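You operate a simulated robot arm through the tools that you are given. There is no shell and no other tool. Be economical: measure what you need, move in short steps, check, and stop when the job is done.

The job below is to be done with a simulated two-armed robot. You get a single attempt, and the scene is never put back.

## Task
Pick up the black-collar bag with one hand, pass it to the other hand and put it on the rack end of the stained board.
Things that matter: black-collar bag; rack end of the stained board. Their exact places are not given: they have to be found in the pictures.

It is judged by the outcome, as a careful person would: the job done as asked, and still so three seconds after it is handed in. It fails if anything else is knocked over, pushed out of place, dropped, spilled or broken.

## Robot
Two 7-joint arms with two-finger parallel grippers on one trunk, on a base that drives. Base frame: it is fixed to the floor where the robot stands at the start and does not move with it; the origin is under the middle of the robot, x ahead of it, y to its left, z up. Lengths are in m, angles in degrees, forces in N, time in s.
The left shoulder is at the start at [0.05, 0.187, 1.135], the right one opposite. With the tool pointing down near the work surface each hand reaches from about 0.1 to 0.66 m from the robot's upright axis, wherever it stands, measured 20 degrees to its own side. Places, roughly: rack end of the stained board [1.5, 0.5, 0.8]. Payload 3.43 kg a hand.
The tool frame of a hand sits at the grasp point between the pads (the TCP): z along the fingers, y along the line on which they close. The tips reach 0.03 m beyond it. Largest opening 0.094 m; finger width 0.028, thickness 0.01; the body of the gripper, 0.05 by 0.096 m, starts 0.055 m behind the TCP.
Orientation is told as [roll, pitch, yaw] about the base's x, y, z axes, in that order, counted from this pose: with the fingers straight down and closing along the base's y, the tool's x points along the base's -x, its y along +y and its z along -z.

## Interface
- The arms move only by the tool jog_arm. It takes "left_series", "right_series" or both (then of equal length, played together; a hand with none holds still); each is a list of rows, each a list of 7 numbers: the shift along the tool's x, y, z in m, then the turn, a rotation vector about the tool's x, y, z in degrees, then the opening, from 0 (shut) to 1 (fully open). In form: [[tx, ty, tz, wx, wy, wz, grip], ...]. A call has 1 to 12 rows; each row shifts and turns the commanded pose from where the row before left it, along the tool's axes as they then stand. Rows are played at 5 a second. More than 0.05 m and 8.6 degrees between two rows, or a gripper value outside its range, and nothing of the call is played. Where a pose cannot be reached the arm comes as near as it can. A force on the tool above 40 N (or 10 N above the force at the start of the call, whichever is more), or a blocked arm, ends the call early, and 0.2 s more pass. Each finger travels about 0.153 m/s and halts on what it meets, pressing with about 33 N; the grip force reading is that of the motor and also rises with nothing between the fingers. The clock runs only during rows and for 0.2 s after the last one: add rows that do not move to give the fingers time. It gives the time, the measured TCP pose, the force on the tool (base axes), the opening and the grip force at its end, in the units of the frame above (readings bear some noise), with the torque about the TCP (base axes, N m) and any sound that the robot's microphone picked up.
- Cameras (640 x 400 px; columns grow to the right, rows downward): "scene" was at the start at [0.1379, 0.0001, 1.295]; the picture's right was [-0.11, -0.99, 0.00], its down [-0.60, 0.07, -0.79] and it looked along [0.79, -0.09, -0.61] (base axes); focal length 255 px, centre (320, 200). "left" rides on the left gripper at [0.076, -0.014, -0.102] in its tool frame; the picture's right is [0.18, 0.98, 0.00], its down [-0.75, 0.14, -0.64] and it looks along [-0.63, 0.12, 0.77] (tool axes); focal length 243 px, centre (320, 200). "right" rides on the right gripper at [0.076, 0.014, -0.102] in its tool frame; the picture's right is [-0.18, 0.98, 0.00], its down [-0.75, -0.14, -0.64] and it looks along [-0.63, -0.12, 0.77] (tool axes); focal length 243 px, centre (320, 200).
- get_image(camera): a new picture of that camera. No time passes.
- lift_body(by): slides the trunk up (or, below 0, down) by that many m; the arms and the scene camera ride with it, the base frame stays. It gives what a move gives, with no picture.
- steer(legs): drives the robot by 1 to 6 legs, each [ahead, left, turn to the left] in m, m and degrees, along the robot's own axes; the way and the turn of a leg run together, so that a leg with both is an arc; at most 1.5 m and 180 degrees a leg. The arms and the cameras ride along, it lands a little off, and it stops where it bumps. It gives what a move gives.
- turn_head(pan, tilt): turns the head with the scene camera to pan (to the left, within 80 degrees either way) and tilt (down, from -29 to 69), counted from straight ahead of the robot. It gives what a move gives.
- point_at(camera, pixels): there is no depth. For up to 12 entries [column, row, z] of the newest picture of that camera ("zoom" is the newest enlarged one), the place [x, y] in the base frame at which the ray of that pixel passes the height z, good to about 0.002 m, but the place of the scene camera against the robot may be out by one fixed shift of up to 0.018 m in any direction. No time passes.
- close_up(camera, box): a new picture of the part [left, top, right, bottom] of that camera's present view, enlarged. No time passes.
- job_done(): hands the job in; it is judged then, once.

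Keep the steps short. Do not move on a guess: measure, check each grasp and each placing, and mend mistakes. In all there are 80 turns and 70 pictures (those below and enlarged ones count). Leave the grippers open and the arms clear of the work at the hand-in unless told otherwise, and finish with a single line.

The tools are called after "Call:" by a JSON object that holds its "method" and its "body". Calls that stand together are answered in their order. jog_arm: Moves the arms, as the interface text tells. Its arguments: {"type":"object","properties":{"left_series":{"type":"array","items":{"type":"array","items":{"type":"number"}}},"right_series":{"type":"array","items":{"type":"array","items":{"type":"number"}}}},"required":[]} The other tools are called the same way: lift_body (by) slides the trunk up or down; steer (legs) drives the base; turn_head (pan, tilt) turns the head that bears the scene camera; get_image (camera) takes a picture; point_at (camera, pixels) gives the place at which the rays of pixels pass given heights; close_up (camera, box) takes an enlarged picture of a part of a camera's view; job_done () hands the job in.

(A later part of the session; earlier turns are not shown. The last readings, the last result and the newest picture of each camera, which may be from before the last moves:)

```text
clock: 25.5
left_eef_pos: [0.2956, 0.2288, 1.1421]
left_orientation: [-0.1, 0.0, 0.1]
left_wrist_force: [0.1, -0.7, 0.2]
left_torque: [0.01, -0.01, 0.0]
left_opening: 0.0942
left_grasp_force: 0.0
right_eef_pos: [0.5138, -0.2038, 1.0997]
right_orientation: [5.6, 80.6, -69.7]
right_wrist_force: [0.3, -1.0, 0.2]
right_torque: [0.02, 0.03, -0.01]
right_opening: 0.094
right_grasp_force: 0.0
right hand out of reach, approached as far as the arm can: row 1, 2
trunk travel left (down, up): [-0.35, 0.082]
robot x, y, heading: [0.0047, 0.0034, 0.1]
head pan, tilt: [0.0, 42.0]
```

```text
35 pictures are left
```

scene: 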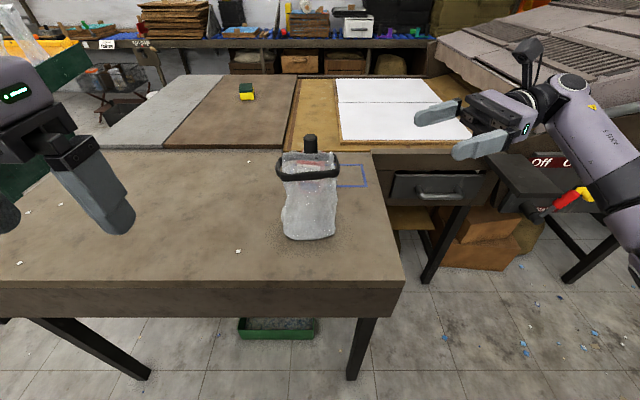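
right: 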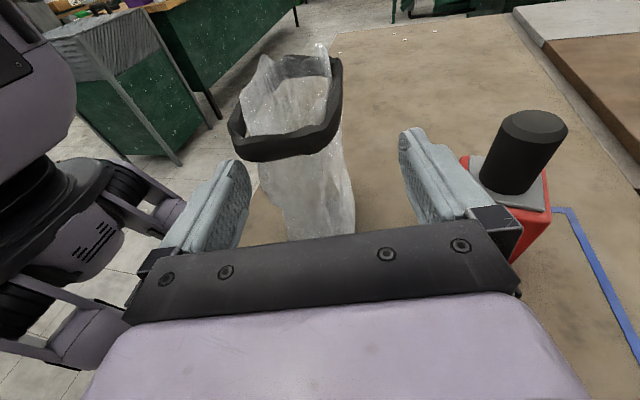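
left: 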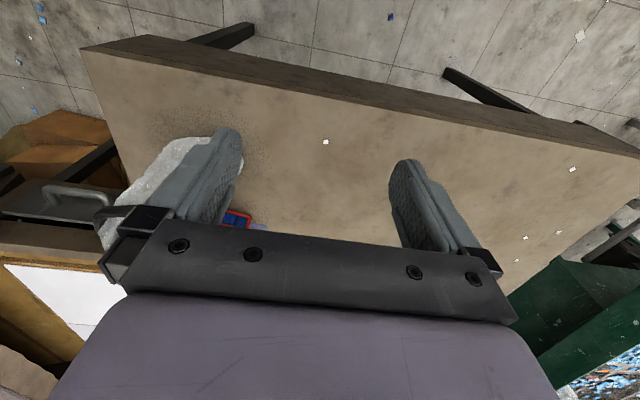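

The bag is upright and now almost square to the robot, centred near y ≈ +0.02. I'll drive 0.10 m forward, with both hands well above the table.

Call:
{"method": "steer", "body": {"legs": [[0.1, 0, 0]]}}

Call:
{"method": "turn_head", "body": {"pan": 0, "tilt": 50}}

Call:
{"method": "get_image", "body": {"camera": "scene"}}

Call:
{"method": "get_image", "body": {"camera": "right"}}

```text
clock: 26.7
left_eef_pos: [0.3967, 0.2277, 1.1426]
left_orientation: [0.0, 0.0, 0.0]
left_wrist_force: [0.6, -0.8, -0.5]
left_torque: [0.02, 0.02, 0.0]
left_opening: 0.0939
left_grasp_force: 0.1
right_eef_pos: [0.6131, -0.2044, 1.0985]
right_orientation: [6.0, 80.6, -69.4]
right_wrist_force: [0.7, -0.2, -0.1]
right_torque: [-0.02, 0.02, -0.03]
right_opening: 0.0942
right_grasp_force: 0.1
trunk travel left (down, up): [-0.35, 0.082]
robot x, y, heading: [0.1034, 0.0015, -0.2]
head pan, tilt: [0.0, 42.0]
```

```text
clock: 27.4
left_eef_pos: [0.3952, 0.2277, 1.1428]
left_orientation: [0.0, 0.0, 0.0]
left_wrist_force: [0.8, 0.6, 0.1]
left_torque: [0.01, 0.01, 0.01]
left_opening: 0.094
left_grasp_force: 0.0
right_eef_pos: [0.6121, -0.2042, 1.0998]
right_orientation: [6.3, 80.6, -69.1]
right_wrist_force: [0.8, 0.0, -0.2]
right_torque: [0.0, 0.01, 0.0]
right_opening: 0.094
right_grasp_force: 0.0
trunk travel left (down, up): [-0.35, 0.082]
robot x, y, heading: [0.1003, 0.0014, -0.1]
head pan, tilt: [0.0, 50.0]
```

```text
34 pictures are left
```

scene: 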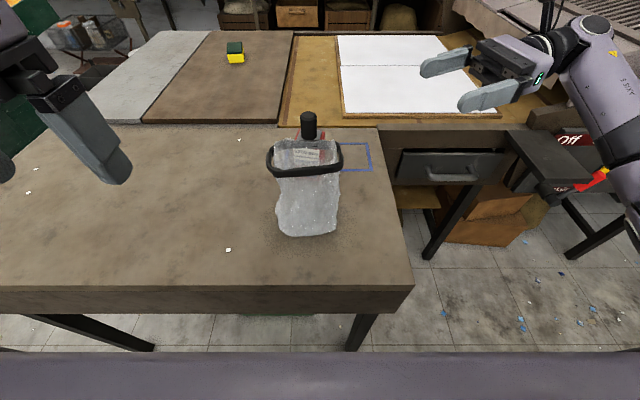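

```text
33 pictures are left
```

right: 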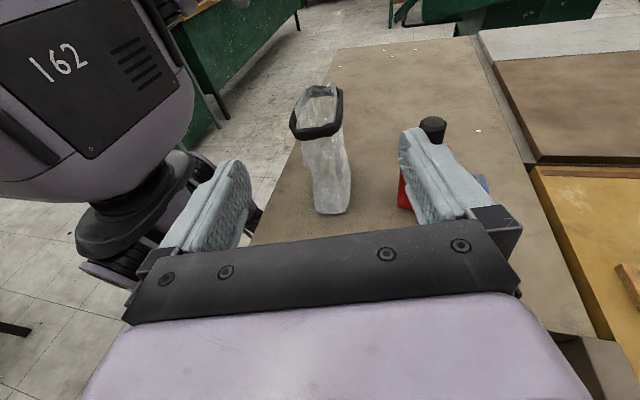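

Call:
{"method": "close_up", "body": {"camera": "right", "box": [260, 70, 460, 220]}}

Call:
{"method": "point_at", "body": {"camera": "right", "pixels": [[292, 132, 1.0], [341, 125, 1.0], [292, 132, 1.01], [341, 125, 1.01], [303, 90, 1.01], [341, 90, 1.01], [318, 210, 0.83], [348, 208, 0.83], [432, 120, 1.0]]}}

Call:
{"method": "point_at", "body": {"camera": "scene", "pixels": [[268, 170, 1.0], [342, 168, 1.0], [270, 152, 1.01], [342, 148, 1.01], [305, 177, 1.0], [305, 177, 0.98], [280, 230, 0.83], [335, 232, 0.83]]}}

```text
2.67 times, centred on (360, 145) of right
```

zoom: 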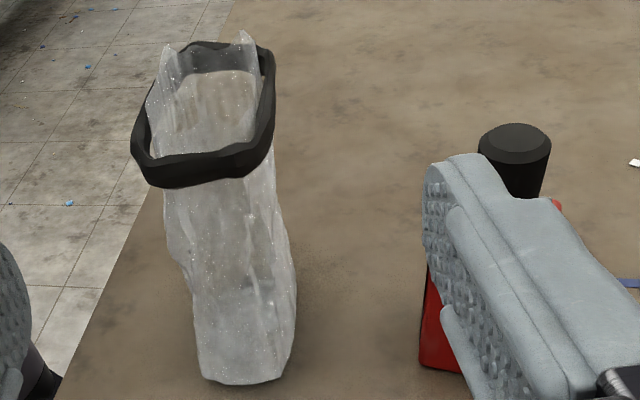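

```text
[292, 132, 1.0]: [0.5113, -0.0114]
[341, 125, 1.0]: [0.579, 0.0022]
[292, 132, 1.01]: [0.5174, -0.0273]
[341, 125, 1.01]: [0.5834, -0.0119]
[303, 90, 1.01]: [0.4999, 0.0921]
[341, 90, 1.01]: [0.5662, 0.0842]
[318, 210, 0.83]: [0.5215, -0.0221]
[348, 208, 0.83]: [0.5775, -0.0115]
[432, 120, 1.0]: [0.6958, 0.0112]
```

```text
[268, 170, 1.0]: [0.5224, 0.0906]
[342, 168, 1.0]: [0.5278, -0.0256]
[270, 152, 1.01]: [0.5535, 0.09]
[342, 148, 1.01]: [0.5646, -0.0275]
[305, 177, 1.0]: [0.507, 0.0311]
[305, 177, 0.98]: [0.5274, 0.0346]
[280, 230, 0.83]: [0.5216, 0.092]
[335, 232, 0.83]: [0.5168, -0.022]
```

The collar is now centred near (0.545,0.033), with its right end at y ≈ -0.025 and its yaw about 9°. I'll move to the pre-approach point (0.568,-0.111,1.008) and turn the fingers 5° to match.

Call:
{"method": "jog_arm", "body": {"right_series": [[-0.0184, -0.0052, 0.0287, 0, 0, 0, 1], [-0.0184, -0.0052, 0.0287, 0, 0, 0, 1], [-0.0184, -0.0052, 0.0287, 0, 0, 0, 1], [-0.0184, -0.0052, 0.0287, 0, 0, 0, 1], [0, 0, 0, -5, 0, 0, 1], [0, 0, 0, 0, 0, 0, 1]]}}

Call:
{"method": "get_image", "body": {"camera": "right"}}

```text
clock: 28.8
left_eef_pos: [0.396, 0.2276, 1.1428]
left_orientation: [-0.1, 0.0, -0.1]
left_wrist_force: [-0.5, 0.3, 0.4]
left_torque: [0.02, -0.01, -0.01]
left_opening: 0.094
left_grasp_force: 0.1
right_eef_pos: [0.5691, -0.1108, 1.0066]
right_orientation: [11.3, 80.5, -69.1]
right_wrist_force: [0.2, -0.1, -0.2]
right_torque: [-0.02, 0.0, -0.01]
right_opening: 0.094
right_grasp_force: 0.1
trunk travel left (down, up): [-0.35, 0.082]
robot x, y, heading: [0.1003, -0.002, -0.0]
head pan, tilt: [0.0, 50.0]
```

```text
31 pictures are left
```

right: 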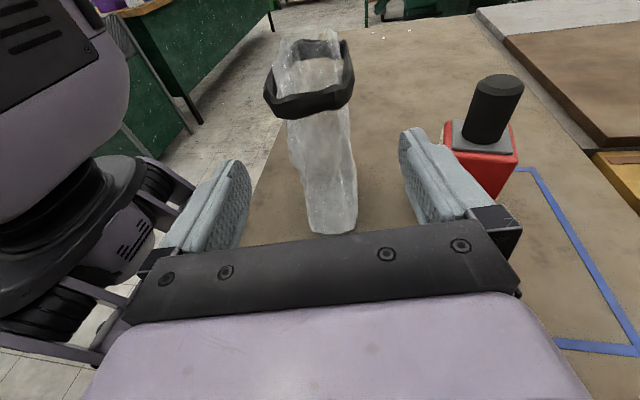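

Call:
{"method": "point_at", "body": {"camera": "right", "pixels": [[267, 108, 1.005], [348, 103, 1.005], [308, 108, 1.005], [280, 70, 1.015], [350, 62, 1.015], [313, 95, 1.02], [300, 45, 1.03]]}}

```text
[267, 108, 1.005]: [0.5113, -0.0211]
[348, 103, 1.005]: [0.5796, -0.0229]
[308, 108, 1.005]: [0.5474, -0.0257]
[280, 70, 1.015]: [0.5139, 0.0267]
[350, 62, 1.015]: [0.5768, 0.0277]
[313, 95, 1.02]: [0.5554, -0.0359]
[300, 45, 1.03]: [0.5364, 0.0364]
```

The collar's near end is centred at (0.5455,-0.022). I'll advance halfway first, tips just short of the bag, to confirm the arm follows.

Call:
{"method": "jog_arm", "body": {"right_series": [[0.0057, -0.003, 0.0278, 0, 0, 0, 1], [0.0057, -0.002, 0.0278, 0, 0, 0, 1], [0, 0, 0, 0, 0, 0, 1]]}}

Call:
{"method": "get_image", "body": {"camera": "right"}}

```text
clock: 29.6
left_eef_pos: [0.396, 0.2268, 1.1423]
left_orientation: [-0.2, -0.2, -0.1]
left_wrist_force: [-0.3, 0.2, 0.0]
left_torque: [0.0, 0.01, -0.01]
left_opening: 0.0941
left_grasp_force: 0.0
right_eef_pos: [0.5536, -0.056, 1.009]
right_orientation: [11.4, 80.5, -69.1]
right_wrist_force: [0.0, 0.0, -0.6]
right_torque: [-0.01, 0.0, 0.0]
right_opening: 0.0939
right_grasp_force: 0.0
trunk travel left (down, up): [-0.35, 0.082]
robot x, y, heading: [0.0972, 0.0013, 0.0]
head pan, tilt: [0.0, 50.0]
```

```text
30 pictures are left
```

right: 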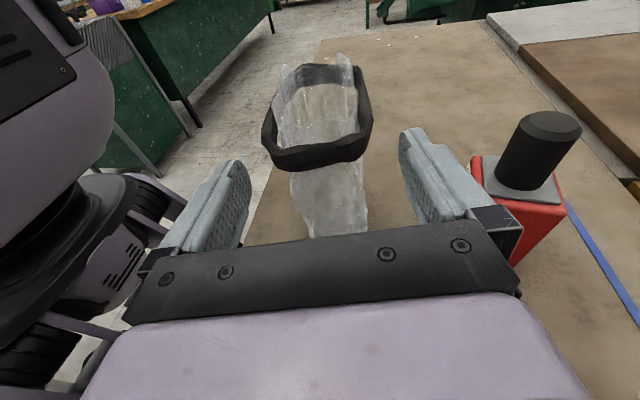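

It is following and centred, with the collar at column ~318. I'll advance the other half and close on the collar.

Call:
{"method": "jog_arm", "body": {"right_series": [[0.0057, 0, 0.028, 0, 0, 0, 1], [0.0057, 0, 0.028, 0, 0, 0, 1], [0, 0, 0, 0, 0, 0, 1], [0, 0, 0, 0, 0, 0, 0.7], [0, 0, 0, 0, 0, 0, 0.4], [0, 0, 0, 0, 0, 0, 0], [0, 0, 0, 0, 0, 0, 0], [0, 0, 0, 0, 0, 0, 0]]}}

Call:
{"method": "get_image", "body": {"camera": "right"}}

Call:
{"method": "get_image", "body": {"camera": "scene"}}

```text
clock: 31.4
left_eef_pos: [0.3957, 0.228, 1.1427]
left_orientation: [-0.1, 0.0, 0.0]
left_wrist_force: [-0.3, -0.7, -0.1]
left_torque: [-0.01, 0.0, -0.01]
left_opening: 0.094
left_grasp_force: 0.0
right_eef_pos: [0.5433, 0.0002, 1.0108]
right_orientation: [11.3, 80.6, -69.1]
right_wrist_force: [-2.9, 0.9, 1.8]
right_torque: [-0.14, 0.52, -0.1]
right_opening: 0.0666
right_grasp_force: 32.9
trunk travel left (down, up): [-0.35, 0.082]
robot x, y, heading: [0.1028, 0.0019, -0.0]
head pan, tilt: [0.0, 50.0]
```

```text
29 pictures are left
```

right: 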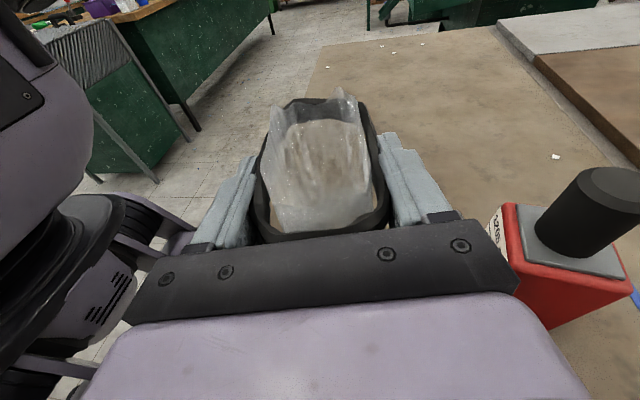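

```text
28 pictures are left
```

scene: 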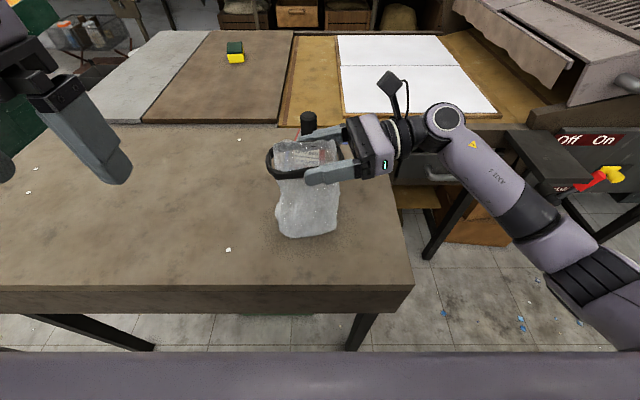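

The grip holds on the collar: opening 0.0666, force 33 N. I'll lift straight up about 0.08 m.

Call:
{"method": "jog_arm", "body": {"right_series": [[0.01, 0, -0.0017, 0, 0, 0, 0], [0.02, 0, -0.0034, 0, 0, 0, 0], [0.025, 0, -0.0043, 0, 0, 0, 0], [0.025, 0, -0.0043, 0, 0, 0, 0], [0, 0, 0, 0, 0, 0, 0]]}}

Call:
{"method": "get_image", "body": {"camera": "scene"}}

```text
clock: 32.6
left_eef_pos: [0.3962, 0.2278, 1.143]
left_orientation: [-0.1, 0.1, 0.0]
left_wrist_force: [0.5, -0.3, -0.5]
left_torque: [-0.01, -0.02, -0.03]
left_opening: 0.0941
left_grasp_force: 0.1
right_eef_pos: [0.5434, -0.0013, 1.0926]
right_orientation: [11.0, 80.5, -69.4]
right_wrist_force: [0.4, -0.2, -4.7]
right_torque: [-0.11, 0.03, -0.02]
right_opening: 0.0664
right_grasp_force: 33.2
trunk travel left (down, up): [-0.35, 0.082]
robot x, y, heading: [0.1018, -0.0032, -0.3]
head pan, tilt: [0.0, 50.0]
```

```text
27 pictures are left
```

scene: 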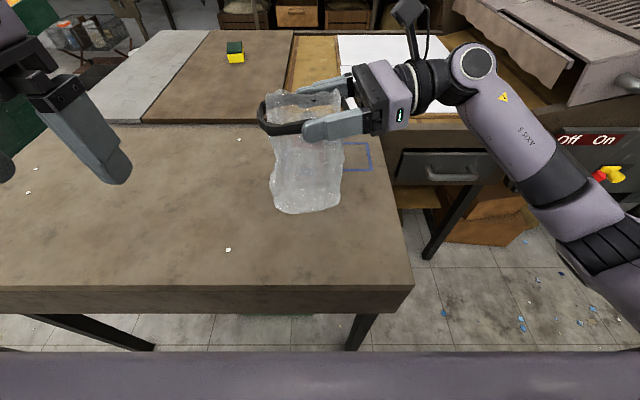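

The bag is in the air, about 0.45 kg and steady. Now the handover: I'll pull the bag 0.06 m closer and yaw it 10°. Meanwhile the left hand rises 0.05 m and turns to yaw -70°, camera outward, so it can straddle the free left end from above.

Call:
{"method": "jog_arm", "body": {"left_series": [[0, 0, -0.02, 0, 0, 7.83, 1], [0, 0, -0.02, 0, 0, 7.83, 1], [0, 0, -0.01, 0, 0, 7.83, 1], [0, 0, 0, 0, 0, 7.83, 1], [0, 0, 0, 0, 0, 7.83, 1], [0, 0, 0, 0, 0, 7.83, 1], [0, 0, 0, 0, 0, 7.83, 1], [0, 0, 0, 0, 0, 7.83, 1], [0, 0, 0, 0, 0, 7.83, 1], [0, 0, 0, 0, 0, 0, 1]], "right_series": [[0, -0.015, 0, 0, 0, 0, 0], [0, -0.015, 0, 0, 0, 0, 0], [0, -0.015, 0, 0, 0, 0, 0], [0, -0.015, 0, 0, 0, 0, 0], [0, 0, 0, 2.5, 0, 0, 0], [0, 0, 0, 2.5, 0, 0, 0], [0, 0, 0, 2.5, 0, 0, 0], [0, 0, 0, 2.5, 0, 0, 0], [0, 0, 0, 0, 0, 0, 0], [0, 0, 0, 0, 0, 0, 0]]}}

Call:
{"method": "get_image", "body": {"camera": "left"}}

Call:
{"method": "get_image", "body": {"camera": "scene"}}

```text
clock: 34.8
left_eef_pos: [0.3903, 0.2219, 1.1897]
left_orientation: [-0.1, -0.1, -70.4]
left_wrist_force: [-0.3, -0.3, -0.6]
left_torque: [-0.05, 0.01, -0.01]
left_opening: 0.0939
left_grasp_force: 0.0
left hand out of reach, approached as far as the arm can: row 9
right_eef_pos: [0.4822, -0.0114, 1.0907]
right_orientation: [1.4, 80.5, -68.9]
right_wrist_force: [0.0, -0.6, -0.3]
right_torque: [0.0, 0.02, -0.01]
right_opening: 0.0001
right_grasp_force: 33.2
trunk travel left (down, up): [-0.35, 0.082]
robot x, y, heading: [0.0987, -0.0004, -0.0]
head pan, tilt: [0.0, 50.0]
```

```text
26 pictures are left
```

left: 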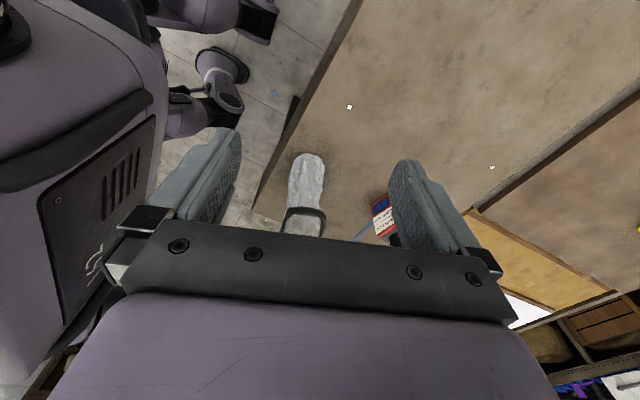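

```text
25 pictures are left
```

scene: 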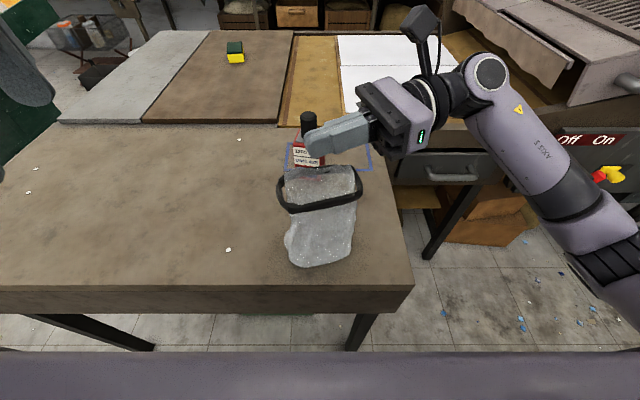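

The bag slipped out during the sideways move and landed upright on the table at about (320,230) in the scene picture. Everything else looks untouched. I'll measure its new pose and take a deeper, more central grip lower on the body next time.

Call:
{"method": "close_up", "body": {"camera": "scene", "box": [250, 140, 390, 280]}}

Call:
{"method": "close_up", "body": {"camera": "left", "box": [230, 130, 400, 260]}}

Call:
{"method": "point_at", "body": {"camera": "scene", "pixels": [[280, 197, 1.005], [358, 188, 1.005], [320, 208, 1.005], [363, 172, 1.01], [288, 255, 0.83], [320, 267, 0.83], [350, 256, 0.83], [318, 280, 0.83], [318, 165, 1.02]]}}

Call:
{"method": "point_at", "body": {"camera": "left", "pixels": [[288, 212, 1.005], [323, 212, 1.005], [283, 230, 1.005], [325, 235, 1.005], [306, 154, 0.83], [290, 180, 0.83], [325, 175, 0.83], [305, 210, 1.005]]}}

```text
2.86 times, centred on (320, 210) of scene
```

zoom: 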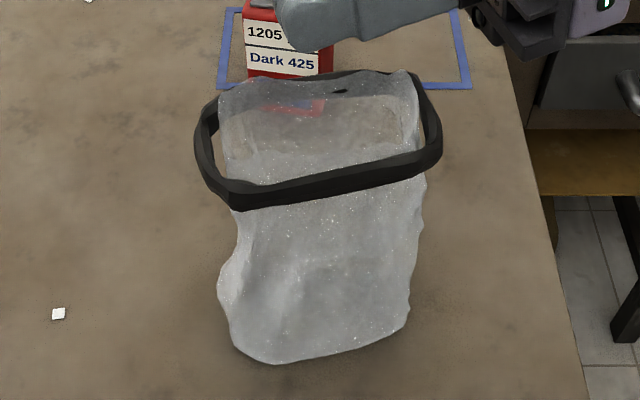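

```text
3.08 times, centred on (315, 195) of left
```

zoom: 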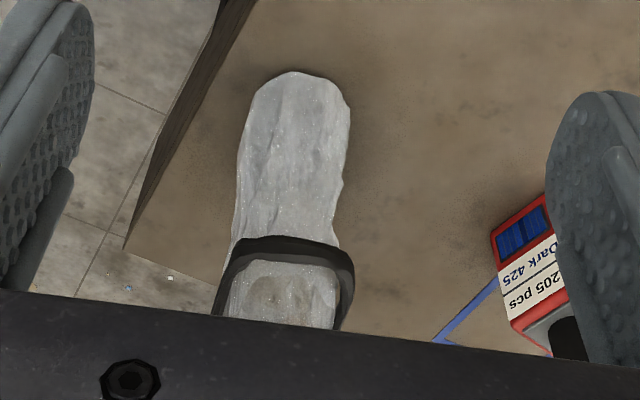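

```text
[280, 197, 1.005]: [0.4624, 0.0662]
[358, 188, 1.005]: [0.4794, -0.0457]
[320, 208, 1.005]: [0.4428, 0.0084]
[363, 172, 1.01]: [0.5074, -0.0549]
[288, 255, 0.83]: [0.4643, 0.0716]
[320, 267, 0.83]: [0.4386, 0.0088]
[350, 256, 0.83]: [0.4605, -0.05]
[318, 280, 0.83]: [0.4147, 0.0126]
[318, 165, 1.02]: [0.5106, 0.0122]
```

```text
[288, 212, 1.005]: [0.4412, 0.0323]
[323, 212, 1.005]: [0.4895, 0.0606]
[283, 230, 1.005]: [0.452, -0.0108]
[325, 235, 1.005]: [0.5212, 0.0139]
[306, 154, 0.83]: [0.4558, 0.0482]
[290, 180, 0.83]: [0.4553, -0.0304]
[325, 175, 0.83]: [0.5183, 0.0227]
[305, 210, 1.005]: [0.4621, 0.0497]
```

The bag now stands centred near (0.477,0.005), yaw about 15°, upright. I'll pull the right hand back out to the side, open it, and lower it to z ≈ 0.94 to grip the body below the collar. The left hand can then take the collar itself.

Call:
{"method": "jog_arm", "body": {"right_series": [[0.005, 0, -0.04, 0, 0, 0, 0], [0, 0, -0.04, 0, 0, 0, 0], [0, 0, -0.04, 0, 0, 0, 0], [0, 0, -0.04, 0, 0, 0, 1], [0, 0, 0, -4, 0, 0, 1], [-0.0343, -0.0032, 0.0106, 0, 0, 0, 1], [-0.0343, -0.0032, 0.0106, 0, 0, 0, 1], [-0.0343, -0.0032, 0.0106, 0, 0, 0, 1], [-0.0343, -0.0032, 0.0106, 0, 0, 0, 1], [-0.0343, -0.0032, 0.0106, 0, 0, 0, 1], [0, 0, 0, 0, 0, 0, 1]]}}

Call:
{"method": "get_image", "body": {"camera": "right"}}

```text
clock: 37.2
left_eef_pos: [0.3914, 0.2218, 1.1897]
left_orientation: [0.1, -0.1, -70.3]
left_wrist_force: [-0.5, 0.1, -0.7]
left_torque: [-0.02, 0.04, 0.03]
left_opening: 0.0941
left_grasp_force: 0.0
right_eef_pos: [0.518, -0.1401, 0.9424]
right_orientation: [5.4, 80.5, -68.9]
right_wrist_force: [-0.5, 1.4, 0.5]
right_torque: [0.04, -0.06, 0.03]
right_opening: 0.0942
right_grasp_force: 0.1
trunk travel left (down, up): [-0.35, 0.082]
robot x, y, heading: [0.102, -0.0003, -0.0]
head pan, tilt: [0.0, 50.0]
```

```text
22 pictures are left
```

right: 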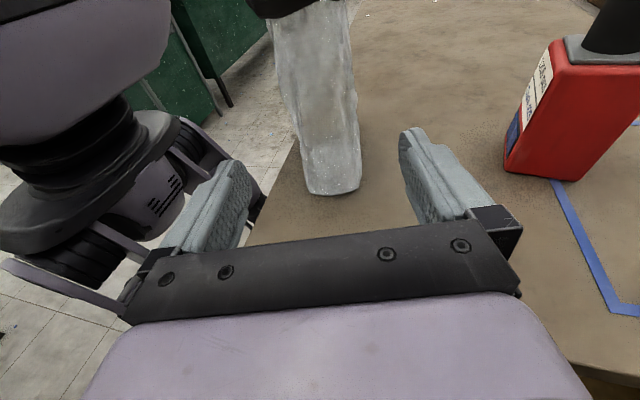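

The bag's body is centred at column ~320 between the open fingers. I'll advance 0.128 m level and close.

Call:
{"method": "jog_arm", "body": {"right_series": [[0.0045, 0, 0.0256, 0, 0, 0, 1], [0.0045, 0, 0.0256, 0, 0, 0, 1], [0.0045, 0, 0.0256, 0, 0, 0, 1], [0.0045, 0, 0.0256, 0, 0, 0, 1], [0.0045, 0, 0.0256, 0, 0, 0, 1], [0, 0, 0, 0, 0, 0, 1], [0, 0, 0, 0, 0, 0, 0.7], [0, 0, 0, 0, 0, 0, 0.4], [0, 0, 0, 0, 0, 0, 0], [0, 0, 0, 0, 0, 0, 0], [0, 0, 0, 0, 0, 0, 0]]}}

Call:
{"method": "get_image", "body": {"camera": "scene"}}

```text
clock: 39.6
left_eef_pos: [0.3908, 0.2218, 1.1897]
left_orientation: [0.0, -0.1, -70.4]
left_wrist_force: [-0.9, -0.1, -0.2]
left_torque: [0.0, -0.02, 0.01]
left_opening: 0.0942
left_grasp_force: 0.1
right_eef_pos: [0.4823, -0.0133, 0.9475]
right_orientation: [5.3, 80.6, -69.2]
right_wrist_force: [-1.1, 1.7, 2.2]
right_torque: [0.06, 0.26, -0.03]
right_opening: 0.0601
right_grasp_force: 32.9
trunk travel left (down, up): [-0.35, 0.082]
robot x, y, heading: [0.0997, -0.0026, 0.2]
head pan, tilt: [0.0, 50.0]
```

```text
21 pictures are left
```

scene: 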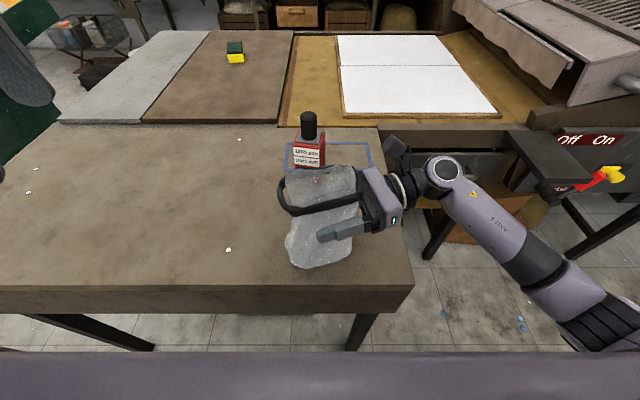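

The grip on the body is good: opening 0.060, 33 N. I'll lift gently by 0.04 m while the left hand moves high over the collar and turns to match.

Call:
{"method": "jog_arm", "body": {"left_series": [[-0.0363, 0.0016, 0, 0, 0, 0, 1], [-0.0363, 0.0016, 0, 0, 0, 0, 1], [-0.0363, 0.0016, 0, 0, 0, 0, 1], [-0.0363, 0.0016, 0, 0, 0, 0, 1], [-0.0363, 0.0016, 0, 0, 0, 0, 1], [-0.0363, 0.0016, 0, 0, 0, 0, 1], [0, 0, 0, 0, 0, 4.6, 1], [0, 0, 0, 0, 0, 0, 1]], "right_series": [[0.005, 0, -0.0008, 0, 0, 0, 0], [0.0075, 0, -0.0013, 0, 0, 0, 0], [0.0075, 0, -0.0013, 0, 0, 0, 0], [0.0075, 0, -0.0013, 0, 0, 0, 0], [0.0075, 0, -0.0013, 0, 0, 0, 0], [0.005, 0, -0.0008, 0, 0, 0, 0], [0, 0, 0, 0, 0, 0, 0], [0, 0, 0, 0, 0, 0, 0]]}}

Call:
{"method": "get_image", "body": {"camera": "left"}}

Call:
{"method": "get_image", "body": {"camera": "scene"}}

```text
clock: 41.4
left_eef_pos: [0.473, 0.018, 1.1883]
left_orientation: [0.0, -0.1, -75.0]
left_wrist_force: [-0.3, -0.9, 0.2]
left_torque: [0.01, -0.01, 0.02]
left_opening: 0.094
left_grasp_force: 0.0
right_eef_pos: [0.4805, -0.0149, 0.986]
right_orientation: [5.4, 80.4, -69.2]
right_wrist_force: [-0.3, -0.3, -4.5]
right_torque: [-0.06, 0.01, 0.0]
right_opening: 0.0603
right_grasp_force: 32.4
trunk travel left (down, up): [-0.35, 0.082]
robot x, y, heading: [0.1024, 0.0007, -0.1]
head pan, tilt: [0.0, 50.0]
```

```text
20 pictures are left
```

left: 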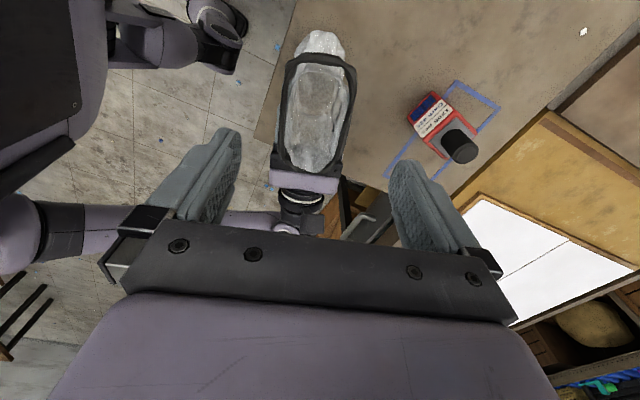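

```text
19 pictures are left
```

scene: 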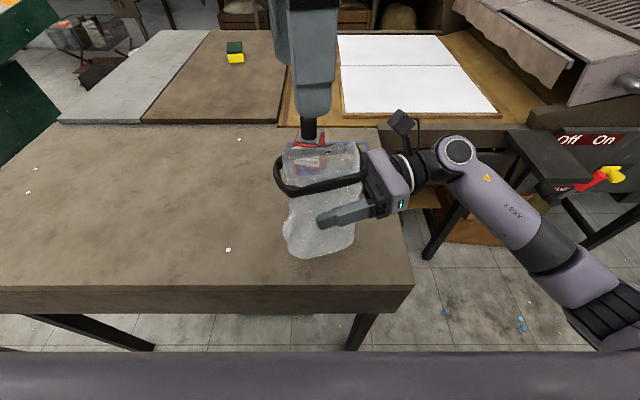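

The right hand is holding well. The left camera sees the collar from above at about (315,112). I'll measure it at its lifted height, z ≈ 1.045.

Call:
{"method": "point_at", "body": {"camera": "left", "pixels": [[290, 70, 1.045], [350, 75, 1.045], [275, 155, 1.045], [343, 160, 1.045], [320, 57, 1.045], [310, 165, 1.045], [283, 110, 1.045], [350, 110, 1.045]]}}

```text
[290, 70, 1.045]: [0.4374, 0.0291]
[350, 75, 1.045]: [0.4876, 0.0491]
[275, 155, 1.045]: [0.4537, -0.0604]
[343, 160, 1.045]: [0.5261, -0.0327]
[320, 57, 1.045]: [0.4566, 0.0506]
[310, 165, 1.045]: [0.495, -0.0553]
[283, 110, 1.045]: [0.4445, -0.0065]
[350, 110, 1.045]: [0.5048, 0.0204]
```

The collar centre is at (0.4755,-0.002), yaw 20°. I'll turn the left hand back 4.6°, shift slightly, and descend to TCP z ≈ 1.075 for a check before closing.

Call:
{"method": "jog_arm", "body": {"left_series": [[-0.008, -0.004, 0, 0, 0, -4.6, 1], [0, 0, 0.03, 0, 0, 0, 1], [0, 0, 0.03, 0, 0, 0, 1], [0, 0, 0.03, 0, 0, 0, 1], [0, 0, 0.023, 0, 0, 0, 1], [0, 0, 0, 0, 0, 0, 1]]}}

Call:
{"method": "get_image", "body": {"camera": "left"}}

```text
clock: 42.8
left_eef_pos: [0.4723, 0.0105, 1.0759]
left_orientation: [0.0, -0.1, -70.3]
left_wrist_force: [0.0, 0.2, 0.5]
left_torque: [0.01, -0.03, -0.02]
left_opening: 0.0942
left_grasp_force: 0.1
right_eef_pos: [0.482, -0.0143, 0.9856]
right_orientation: [5.0, 80.5, -69.1]
right_wrist_force: [-0.6, 0.2, -3.8]
right_torque: [-0.02, -0.04, 0.0]
right_opening: 0.0601
right_grasp_force: 32.6
trunk travel left (down, up): [-0.35, 0.082]
robot x, y, heading: [0.0987, 0.0005, -0.1]
head pan, tilt: [0.0, 50.0]
```

```text
18 pictures are left
```

left: 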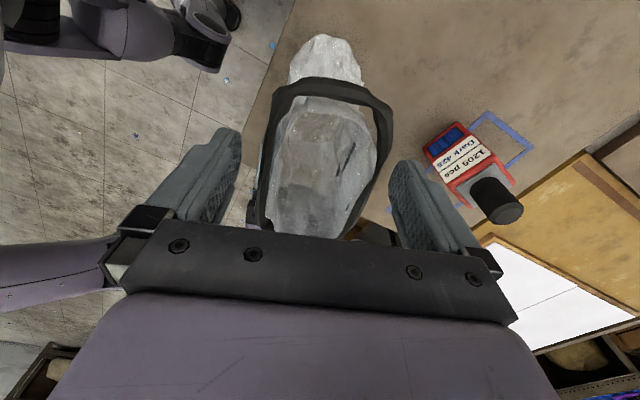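

The collar is centred between the left fingers, with walls at columns ~263 and ~380 and fingers at 240 and 390. I'll descend 0.03 m more and close the left hand on the collar.

Call:
{"method": "jog_arm", "body": {"left_series": [[0, 0, 0.015, 0, 0, 0, 1], [0, 0, 0.015, 0, 0, 0, 1], [0, 0, 0, 0, 0, 0, 1], [0, 0, 0, 0, 0, 0, 0.7], [0, 0, 0, 0, 0, 0, 0.4], [0, 0, 0, 0, 0, 0, 0], [0, 0, 0, 0, 0, 0, 0], [0, 0, 0, 0, 0, 0, 0]]}}

Call:
{"method": "get_image", "body": {"camera": "scene"}}

```text
clock: 44.6
left_eef_pos: [0.4724, 0.0103, 1.0465]
left_orientation: [0.0, 0.0, -70.4]
left_wrist_force: [8.9, 6.0, -0.3]
left_torque: [0.1, -0.38, -0.4]
left_opening: 0.0677
left_grasp_force: 33.1
right_eef_pos: [0.4804, -0.0143, 0.9854]
right_orientation: [5.1, 80.7, -69.2]
right_wrist_force: [-9.6, -6.9, -2.7]
right_torque: [0.27, -0.18, 0.7]
right_opening: 0.0603
right_grasp_force: 32.7
trunk travel left (down, up): [-0.35, 0.082]
robot x, y, heading: [0.0997, -0.0007, -0.2]
head pan, tilt: [0.0, 50.0]
```

```text
17 pictures are left
```

scene: 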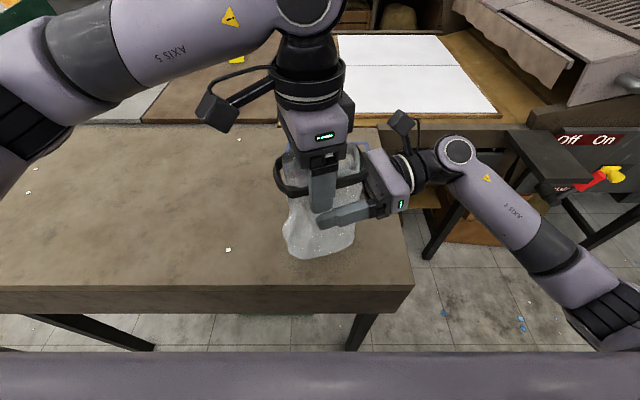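

Both hands hold the bag, the left one with opening 0.068 on the collar. I'll open the right hand and draw it straight back to the right.

Call:
{"method": "jog_arm", "body": {"right_series": [[0, 0, 0, 0, 0, 0, 0.75], [0, 0, 0, 0, 0, 0, 1], [0, 0, 0, 0, 0, 0, 1], [0, 0, -0.03, 0, 0, 0, 1], [0, 0, -0.04, 0, 0, 0, 1], [0, 0, -0.04, 0, 0, 0, 1], [0, 0, -0.04, 0, 0, 0, 1], [0.02, 0, -0.03, 0, 0, 0, 1]]}}

Call:
{"method": "get_image", "body": {"camera": "scene"}}

```text
clock: 46.4
left_eef_pos: [0.4715, 0.0115, 1.0461]
left_orientation: [0.0, 0.0, -70.4]
left_wrist_force: [-0.3, -0.2, -0.7]
left_torque: [0.05, 0.03, -0.02]
left_opening: 0.067
left_grasp_force: 32.8
right_eef_pos: [0.5254, -0.1829, 1.0354]
right_orientation: [5.1, 80.6, -69.3]
right_wrist_force: [0.0, -0.1, -0.2]
right_torque: [-0.02, 0.0, -0.01]
right_opening: 0.0942
right_grasp_force: 0.1
trunk travel left (down, up): [-0.35, 0.082]
robot x, y, heading: [0.0975, 0.0024, -0.1]
head pan, tilt: [0.0, 50.0]
```

```text
16 pictures are left
```

scene: 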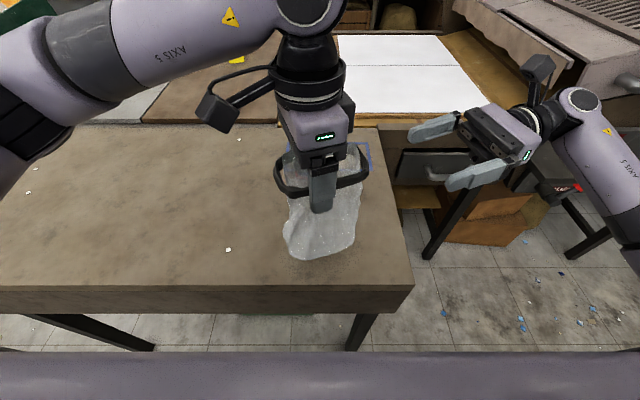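

The left hand alone holds the bag, but its force reads only -0.7 N. I'll raise it slowly 0.04 m to see whether the bag follows and its weight shows.

Call:
{"method": "jog_arm", "body": {"left_series": [[0, 0, -0.01, 0, 0, 0, 0], [0, 0, -0.01, 0, 0, 0, 0], [0, 0, -0.01, 0, 0, 0, 0], [0, 0, -0.01, 0, 0, 0, 0], [0, 0, 0, 0, 0, 0, 0]]}}

Call:
{"method": "get_image", "body": {"camera": "scene"}}

```text
clock: 47.6
left_eef_pos: [0.4709, 0.0101, 1.0867]
left_orientation: [-0.1, 0.0, -70.4]
left_wrist_force: [0.5, 0.2, -5.4]
left_torque: [0.05, 0.03, 0.0]
left_opening: 0.0671
left_grasp_force: 33.1
right_eef_pos: [0.5255, -0.1819, 1.0342]
right_orientation: [5.0, 80.6, -69.1]
right_wrist_force: [0.1, -0.2, 1.0]
right_torque: [-0.02, 0.0, 0.01]
right_opening: 0.0939
right_grasp_force: 0.1
trunk travel left (down, up): [-0.35, 0.082]
robot x, y, heading: [0.0991, -0.001, 0.2]
head pan, tilt: [0.0, 50.0]
```

```text
15 pictures are left
```

scene: 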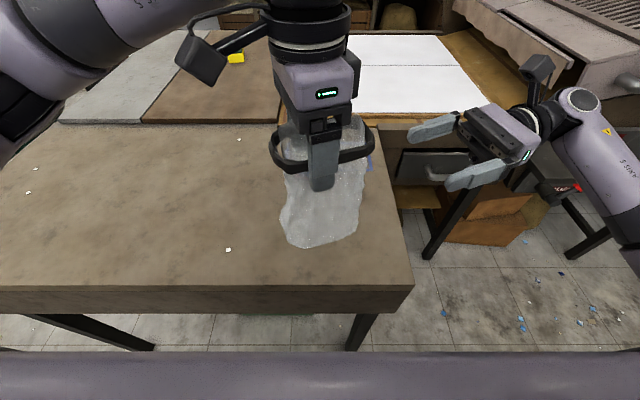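

The bag follows the left hand, weight -5.4 N, opening steady at 0.067: the handover is done. Next I'll drive 0.35 m back clear of the table and look left for a route.

Call:
{"method": "steer", "body": {"legs": [[-0.15, 0, 0], [-0.2, 0, 0]]}}

Call:
{"method": "turn_head", "body": {"pan": 60, "tilt": 30}}

Call:
{"method": "get_image", "body": {"camera": "scene"}}

```text
clock: 50.1
left_eef_pos: [0.1229, 0.0102, 1.0865]
left_orientation: [0.0, -0.2, -70.6]
left_wrist_force: [-0.8, 0.6, -4.7]
left_torque: [0.06, -0.02, 0.01]
left_opening: 0.0668
left_grasp_force: 33.2
right_eef_pos: [0.1784, -0.1823, 1.0343]
right_orientation: [5.3, 80.5, -69.0]
right_wrist_force: [-0.3, 0.3, 0.7]
right_torque: [-0.04, 0.0, -0.02]
right_opening: 0.0943
right_grasp_force: 0.1
trunk travel left (down, up): [-0.35, 0.082]
robot x, y, heading: [-0.2484, 0.0015, 0.1]
head pan, tilt: [0.0, 50.0]
```

```text
clock: 51.4
left_eef_pos: [0.1242, 0.0111, 1.0863]
left_orientation: [-0.1, 0.0, -70.6]
left_wrist_force: [-0.2, -0.3, -4.4]
left_torque: [0.1, 0.03, 0.01]
left_opening: 0.0666
left_grasp_force: 33.4
right_eef_pos: [0.1781, -0.1818, 1.0342]
right_orientation: [5.1, 80.6, -69.3]
right_wrist_force: [0.3, -0.4, 0.2]
right_torque: [0.0, 0.05, 0.01]
right_opening: 0.0938
right_grasp_force: 0.1
trunk travel left (down, up): [-0.35, 0.082]
robot x, y, heading: [-0.2481, -0.0012, -0.0]
head pan, tilt: [60.0, 30.0]
```

```text
14 pictures are left
```

scene: 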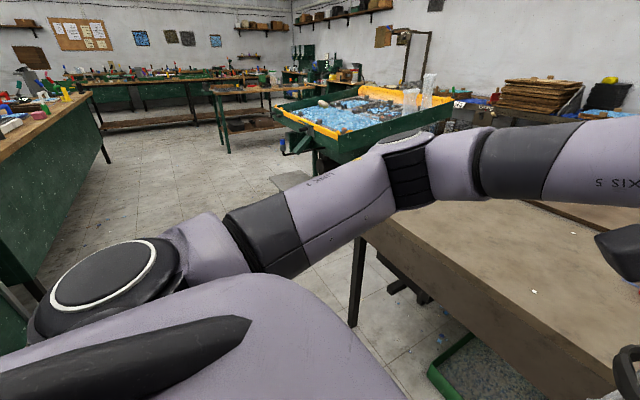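

Call:
{"method": "point_at", "body": {"camera": "scene", "pixels": [[340, 160, 0.85], [278, 108, 0.85], [455, 108, 0.85], [365, 238, 0.83], [345, 325, 0.0], [315, 175, 0.0], [225, 152, 0.0], [285, 152, 0.0], [290, 180, 0.0], [105, 163, 0.0], [35, 295, 0.0], [375, 125, 0.85]]}}

```text
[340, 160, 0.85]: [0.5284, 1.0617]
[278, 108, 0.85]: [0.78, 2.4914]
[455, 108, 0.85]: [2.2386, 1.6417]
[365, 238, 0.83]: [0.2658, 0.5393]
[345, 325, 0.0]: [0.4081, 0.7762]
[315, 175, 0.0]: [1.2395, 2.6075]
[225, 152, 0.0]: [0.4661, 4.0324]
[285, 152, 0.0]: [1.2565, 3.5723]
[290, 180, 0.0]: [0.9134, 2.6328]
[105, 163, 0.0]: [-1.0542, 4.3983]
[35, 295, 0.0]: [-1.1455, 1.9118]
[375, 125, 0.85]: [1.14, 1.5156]
```

The table's left edge is at y ≈ 0.83, and beyond it there is floor, then the stool and the green parts bin further left. I'll raise the trunk for clearance, slide left in gentle legs to y ≈ 1.1 while still facing ahead, and look down the gap.

Call:
{"method": "lift_body", "body": {"by": 0.07}}

Call:
{"method": "steer", "body": {"legs": [[0, 0.55, 0], [0, 0.55, 0]]}}

Call:
{"method": "turn_head", "body": {"pan": 15, "tilt": 35}}

Call:
{"method": "get_image", "body": {"camera": "scene"}}

```text
clock: 52.5
left_eef_pos: [0.1234, 0.01, 1.1566]
left_orientation: [0.0, 0.0, -70.5]
left_wrist_force: [-0.2, 0.9, -4.7]
left_torque: [0.08, -0.01, -0.03]
left_opening: 0.0666
left_grasp_force: 33.2
right_eef_pos: [0.1782, -0.1826, 1.1038]
right_orientation: [5.1, 80.5, -69.4]
right_wrist_force: [0.9, -0.7, -0.6]
right_torque: [0.02, 0.01, -0.02]
right_opening: 0.0937
right_grasp_force: 0.1
trunk travel left (down, up): [-0.42, 0.012]
robot x, y, heading: [-0.2522, -0.0006, 0.1]
head pan, tilt: [60.0, 30.0]
```

```text
clock: 58.4
left_eef_pos: [0.1247, 1.1, 1.1564]
left_orientation: [0.0, 0.0, -70.6]
left_wrist_force: [-0.7, 0.0, -3.9]
left_torque: [0.0, 0.02, 0.01]
left_opening: 0.0663
left_grasp_force: 33.3
right_eef_pos: [0.1792, 0.9079, 1.1044]
right_orientation: [5.1, 80.5, -69.5]
right_wrist_force: [-0.2, 0.4, -0.8]
right_torque: [0.0, -0.02, 0.01]
right_opening: 0.094
right_grasp_force: 0.1
trunk travel left (down, up): [-0.42, 0.012]
robot x, y, heading: [-0.2503, 1.0889, -0.2]
head pan, tilt: [60.0, 30.0]
```

```text
clock: 59.5
left_eef_pos: [0.1245, 1.0997, 1.157]
left_orientation: [0.0, 0.0, -70.6]
left_wrist_force: [-0.6, 0.2, -3.6]
left_torque: [0.05, -0.01, 0.01]
left_opening: 0.0662
left_grasp_force: 33.6
right_eef_pos: [0.1782, 0.9058, 1.1039]
right_orientation: [5.1, 80.5, -69.4]
right_wrist_force: [-1.1, 0.3, 0.8]
right_torque: [0.02, 0.0, -0.01]
right_opening: 0.0937
right_grasp_force: 0.1
trunk travel left (down, up): [-0.42, 0.012]
robot x, y, heading: [-0.2498, 1.09, -0.1]
head pan, tilt: [15.0, 35.0]
```

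```text
13 pictures are left
```

scene: 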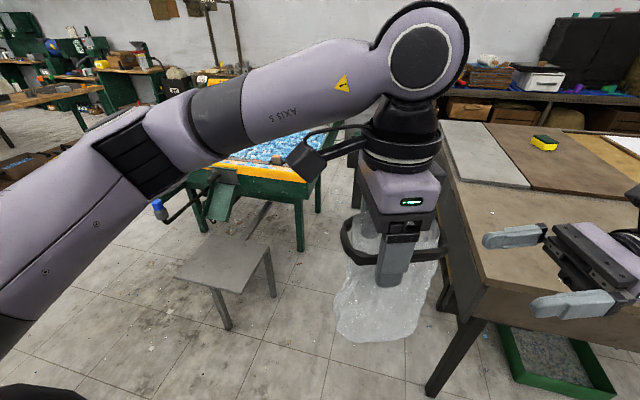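

The bag is still held. I see the stool at (230,270), the green bin with legs behind it, and the gap to the table's left side. I'll measure these.

Call:
{"method": "point_at", "body": {"camera": "scene", "pixels": [[228, 330, 0.0], [273, 297, 0.0], [240, 293, 0.42], [180, 280, 0.42], [270, 245, 0.42], [300, 250, 0.0], [318, 212, 0.0], [305, 180, 0.83], [432, 395, 0.0], [488, 292, 0.83], [448, 180, 0.83], [440, 125, 0.83]]}}

```text
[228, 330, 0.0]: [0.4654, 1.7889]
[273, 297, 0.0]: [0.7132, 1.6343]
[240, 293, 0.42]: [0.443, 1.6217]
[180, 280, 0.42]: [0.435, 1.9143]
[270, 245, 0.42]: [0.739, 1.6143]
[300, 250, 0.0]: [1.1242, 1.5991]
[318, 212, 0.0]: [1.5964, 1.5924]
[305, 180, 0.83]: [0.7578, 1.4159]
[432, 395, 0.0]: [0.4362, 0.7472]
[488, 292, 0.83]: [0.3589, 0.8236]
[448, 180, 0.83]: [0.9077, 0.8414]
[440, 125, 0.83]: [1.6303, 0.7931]
```

The gap between the table side (y ≈ 0.84) and the bin and stool (y ≥ 1.5) is wide enough. I'll turn right to face -y here in the open, then slide left along y ≈ 1.14, with the bag high over the table's left edge.

Call:
{"method": "steer", "body": {"legs": [[0, 0.04, 0], [0, 0, -45], [0, 0, -45]]}}

Call:
{"method": "steer", "body": {"legs": [[0, 0.5, 0], [0, 0.5, 0]]}}

Call:
{"method": "turn_head", "body": {"pan": 30, "tilt": 40}}

Call:
{"method": "get_image", "body": {"camera": "scene"}}

```text
clock: 64.5
left_eef_pos: [-0.2382, 0.7575, 1.1562]
left_orientation: [-0.1, 0.0, -160.5]
left_wrist_force: [-0.2, -0.2, -4.5]
left_torque: [0.05, -0.05, 0.01]
left_opening: 0.0665
left_grasp_force: 33.3
right_eef_pos: [-0.4304, 0.7041, 1.104]
right_orientation: [5.1, 80.5, -159.4]
right_wrist_force: [0.2, 0.0, -0.7]
right_torque: [0.01, -0.02, 0.03]
right_opening: 0.0942
right_grasp_force: 0.1
trunk travel left (down, up): [-0.42, 0.012]
robot x, y, heading: [-0.2462, 1.13, -90.1]
head pan, tilt: [15.0, 35.0]
```

```text
clock: 70.0
left_eef_pos: [0.7643, 0.7588, 1.1549]
left_orientation: [-0.1, 0.0, -160.3]
left_wrist_force: [1.0, -0.5, -4.9]
left_torque: [0.01, -0.08, 0.02]
left_opening: 0.0663
left_grasp_force: 33.2
right_eef_pos: [0.5723, 0.7045, 1.1046]
right_orientation: [5.0, 80.5, -159.3]
right_wrist_force: [0.0, -0.2, 0.4]
right_torque: [-0.01, 0.01, 0.01]
right_opening: 0.0938
right_grasp_force: 0.0
trunk travel left (down, up): [-0.42, 0.012]
robot x, y, heading: [0.7566, 1.1296, -90.0]
head pan, tilt: [15.0, 35.0]
```

```text
clock: 70.8
left_eef_pos: [0.7637, 0.7587, 1.1562]
left_orientation: [0.0, 0.0, -160.4]
left_wrist_force: [0.0, 0.5, -4.2]
left_torque: [0.0, -0.05, 0.0]
left_opening: 0.0665
left_grasp_force: 33.5
right_eef_pos: [0.5715, 0.7037, 1.1041]
right_orientation: [5.2, 80.7, -159.2]
right_wrist_force: [-0.8, -0.3, -0.3]
right_torque: [0.0, 0.01, -0.03]
right_opening: 0.094
right_grasp_force: 0.1
trunk travel left (down, up): [-0.42, 0.012]
robot x, y, heading: [0.752, 1.1286, -89.9]
head pan, tilt: [30.0, 40.0]
```

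```text
12 pictures are left
```

scene: 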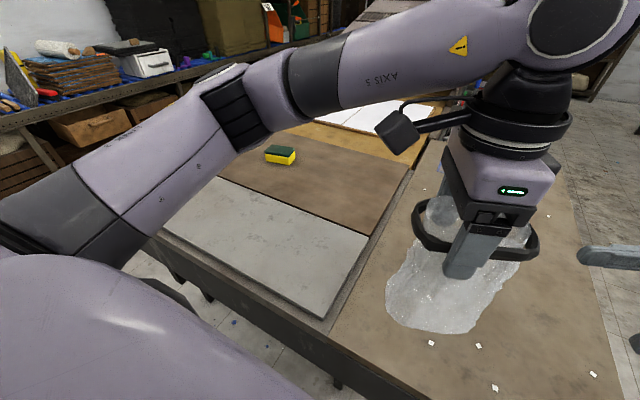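

The bag is still held. The sponge is at (280,155), the dark board lies between the grey slab and the yellow one, and its rack end is at the left near the wall rack. I'll measure its edges.

Call:
{"method": "point_at", "body": {"camera": "scene", "pixels": [[280, 163, 0.84], [267, 160, 0.84], [295, 163, 0.84], [370, 248, 0.84], [222, 180, 0.84], [410, 170, 0.84], [165, 228, 0.84], [325, 318, 0.84], [315, 128, 0.84], [20, 125, 0.84]]}}

```text
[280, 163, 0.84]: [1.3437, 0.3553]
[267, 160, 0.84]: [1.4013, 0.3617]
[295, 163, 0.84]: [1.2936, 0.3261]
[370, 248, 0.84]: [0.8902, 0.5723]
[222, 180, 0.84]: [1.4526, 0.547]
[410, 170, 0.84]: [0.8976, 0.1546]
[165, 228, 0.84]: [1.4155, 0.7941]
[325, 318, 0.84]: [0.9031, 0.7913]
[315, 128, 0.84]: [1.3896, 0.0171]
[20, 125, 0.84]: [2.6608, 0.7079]
```

The board spans y 0.155–0.56, and the sponge covers x 1.29–1.40, y 0.33–0.36. A good spot at the rack end is about (1.53,0.48). I'll slide left another 0.64 m in two gentle legs and look again.

Call:
{"method": "steer", "body": {"legs": [[0, 0.34, 0], [0.02, 0.32, 0]]}}

Call:
{"method": "turn_head", "body": {"pan": 5, "tilt": 45}}

Call:
{"method": "get_image", "body": {"camera": "scene"}}

```text
clock: 74.8
left_eef_pos: [1.4282, 0.7378, 1.157]
left_orientation: [-0.1, -0.1, -160.4]
left_wrist_force: [0.2, -0.3, -4.4]
left_torque: [0.02, -0.05, 0.0]
left_opening: 0.0662
left_grasp_force: 32.9
right_eef_pos: [1.2362, 0.6828, 1.1049]
right_orientation: [4.8, 80.5, -159.4]
right_wrist_force: [-0.4, -0.1, -0.4]
right_torque: [-0.05, 0.01, 0.04]
right_opening: 0.0939
right_grasp_force: 0.2
trunk travel left (down, up): [-0.42, 0.012]
robot x, y, heading: [1.4148, 1.11, -90.2]
head pan, tilt: [30.0, 40.0]
```

```text
clock: 75.7
left_eef_pos: [1.4274, 0.7372, 1.1567]
left_orientation: [0.0, 0.0, -160.5]
left_wrist_force: [1.7, 0.5, -3.6]
left_torque: [0.01, -0.03, -0.02]
left_opening: 0.0661
left_grasp_force: 33.2
right_eef_pos: [1.2355, 0.6829, 1.1046]
right_orientation: [5.1, 80.7, -159.4]
right_wrist_force: [-0.9, 0.4, 0.2]
right_torque: [0.0, -0.04, -0.01]
right_opening: 0.0938
right_grasp_force: 0.0
trunk travel left (down, up): [-0.42, 0.012]
robot x, y, heading: [1.4143, 1.1146, -89.8]
head pan, tilt: [5.0, 45.0]
```

```text
11 pictures are left
```

scene: 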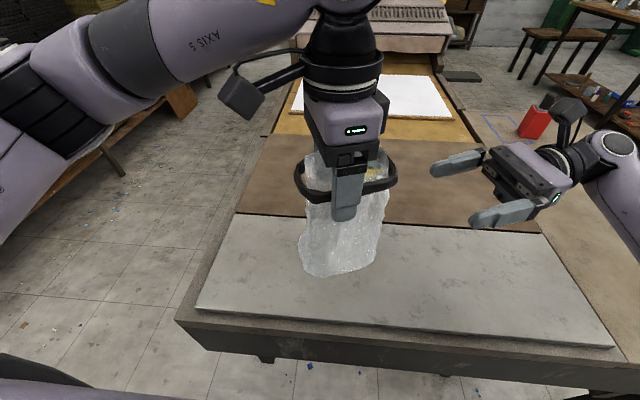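

Call:
{"method": "point_at", "body": {"camera": "scene", "pixels": [[238, 213, 0.84], [272, 136, 0.84], [538, 232, 0.84], [197, 308, 0.84], [612, 346, 0.84], [375, 180, 0.84], [180, 318, 0.83], [280, 180, 0.84]]}}

```text
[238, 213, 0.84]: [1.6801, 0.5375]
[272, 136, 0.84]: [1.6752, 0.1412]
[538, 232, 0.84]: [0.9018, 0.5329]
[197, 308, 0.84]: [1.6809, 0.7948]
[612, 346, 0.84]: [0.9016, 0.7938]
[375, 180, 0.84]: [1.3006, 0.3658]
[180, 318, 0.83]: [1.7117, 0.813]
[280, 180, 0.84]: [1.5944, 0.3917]
```

The board's rack end is at x ≈ 1.68, and the board runs y 0.14–0.535. I'll check the height of the bag's bottom from pixel (335,276), then drive 0.035 m closer.

Call:
{"method": "point_at", "body": {"camera": "scene", "pixels": [[335, 276, 0.93], [335, 276, 0.96], [335, 276, 0.99], [312, 272, 0.96], [370, 266, 0.96], [300, 190, 1.13], [395, 185, 1.13], [345, 210, 1.13]]}}

Call:
{"method": "steer", "body": {"legs": [[0.035, 0, 0]]}}

```text
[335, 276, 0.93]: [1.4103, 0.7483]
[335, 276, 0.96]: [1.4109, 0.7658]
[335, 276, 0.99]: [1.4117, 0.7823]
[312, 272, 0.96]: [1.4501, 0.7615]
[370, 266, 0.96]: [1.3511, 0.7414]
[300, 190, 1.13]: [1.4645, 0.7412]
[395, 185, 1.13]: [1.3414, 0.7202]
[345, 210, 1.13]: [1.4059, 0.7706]
```

```text
clock: 76.5
left_eef_pos: [1.4273, 0.701, 1.1572]
left_orientation: [-0.2, 0.0, -160.5]
left_wrist_force: [0.0, 0.2, -4.3]
left_torque: [0.05, -0.04, 0.0]
left_opening: 0.0664
left_grasp_force: 32.8
right_eef_pos: [1.2349, 0.6467, 1.1039]
right_orientation: [4.5, 80.6, -159.8]
right_wrist_force: [-0.1, -0.6, -0.2]
right_torque: [0.02, -0.01, 0.01]
right_opening: 0.0937
right_grasp_force: 0.0
trunk travel left (down, up): [-0.42, 0.012]
robot x, y, heading: [1.4188, 1.0745, -90.1]
head pan, tilt: [5.0, 45.0]
```

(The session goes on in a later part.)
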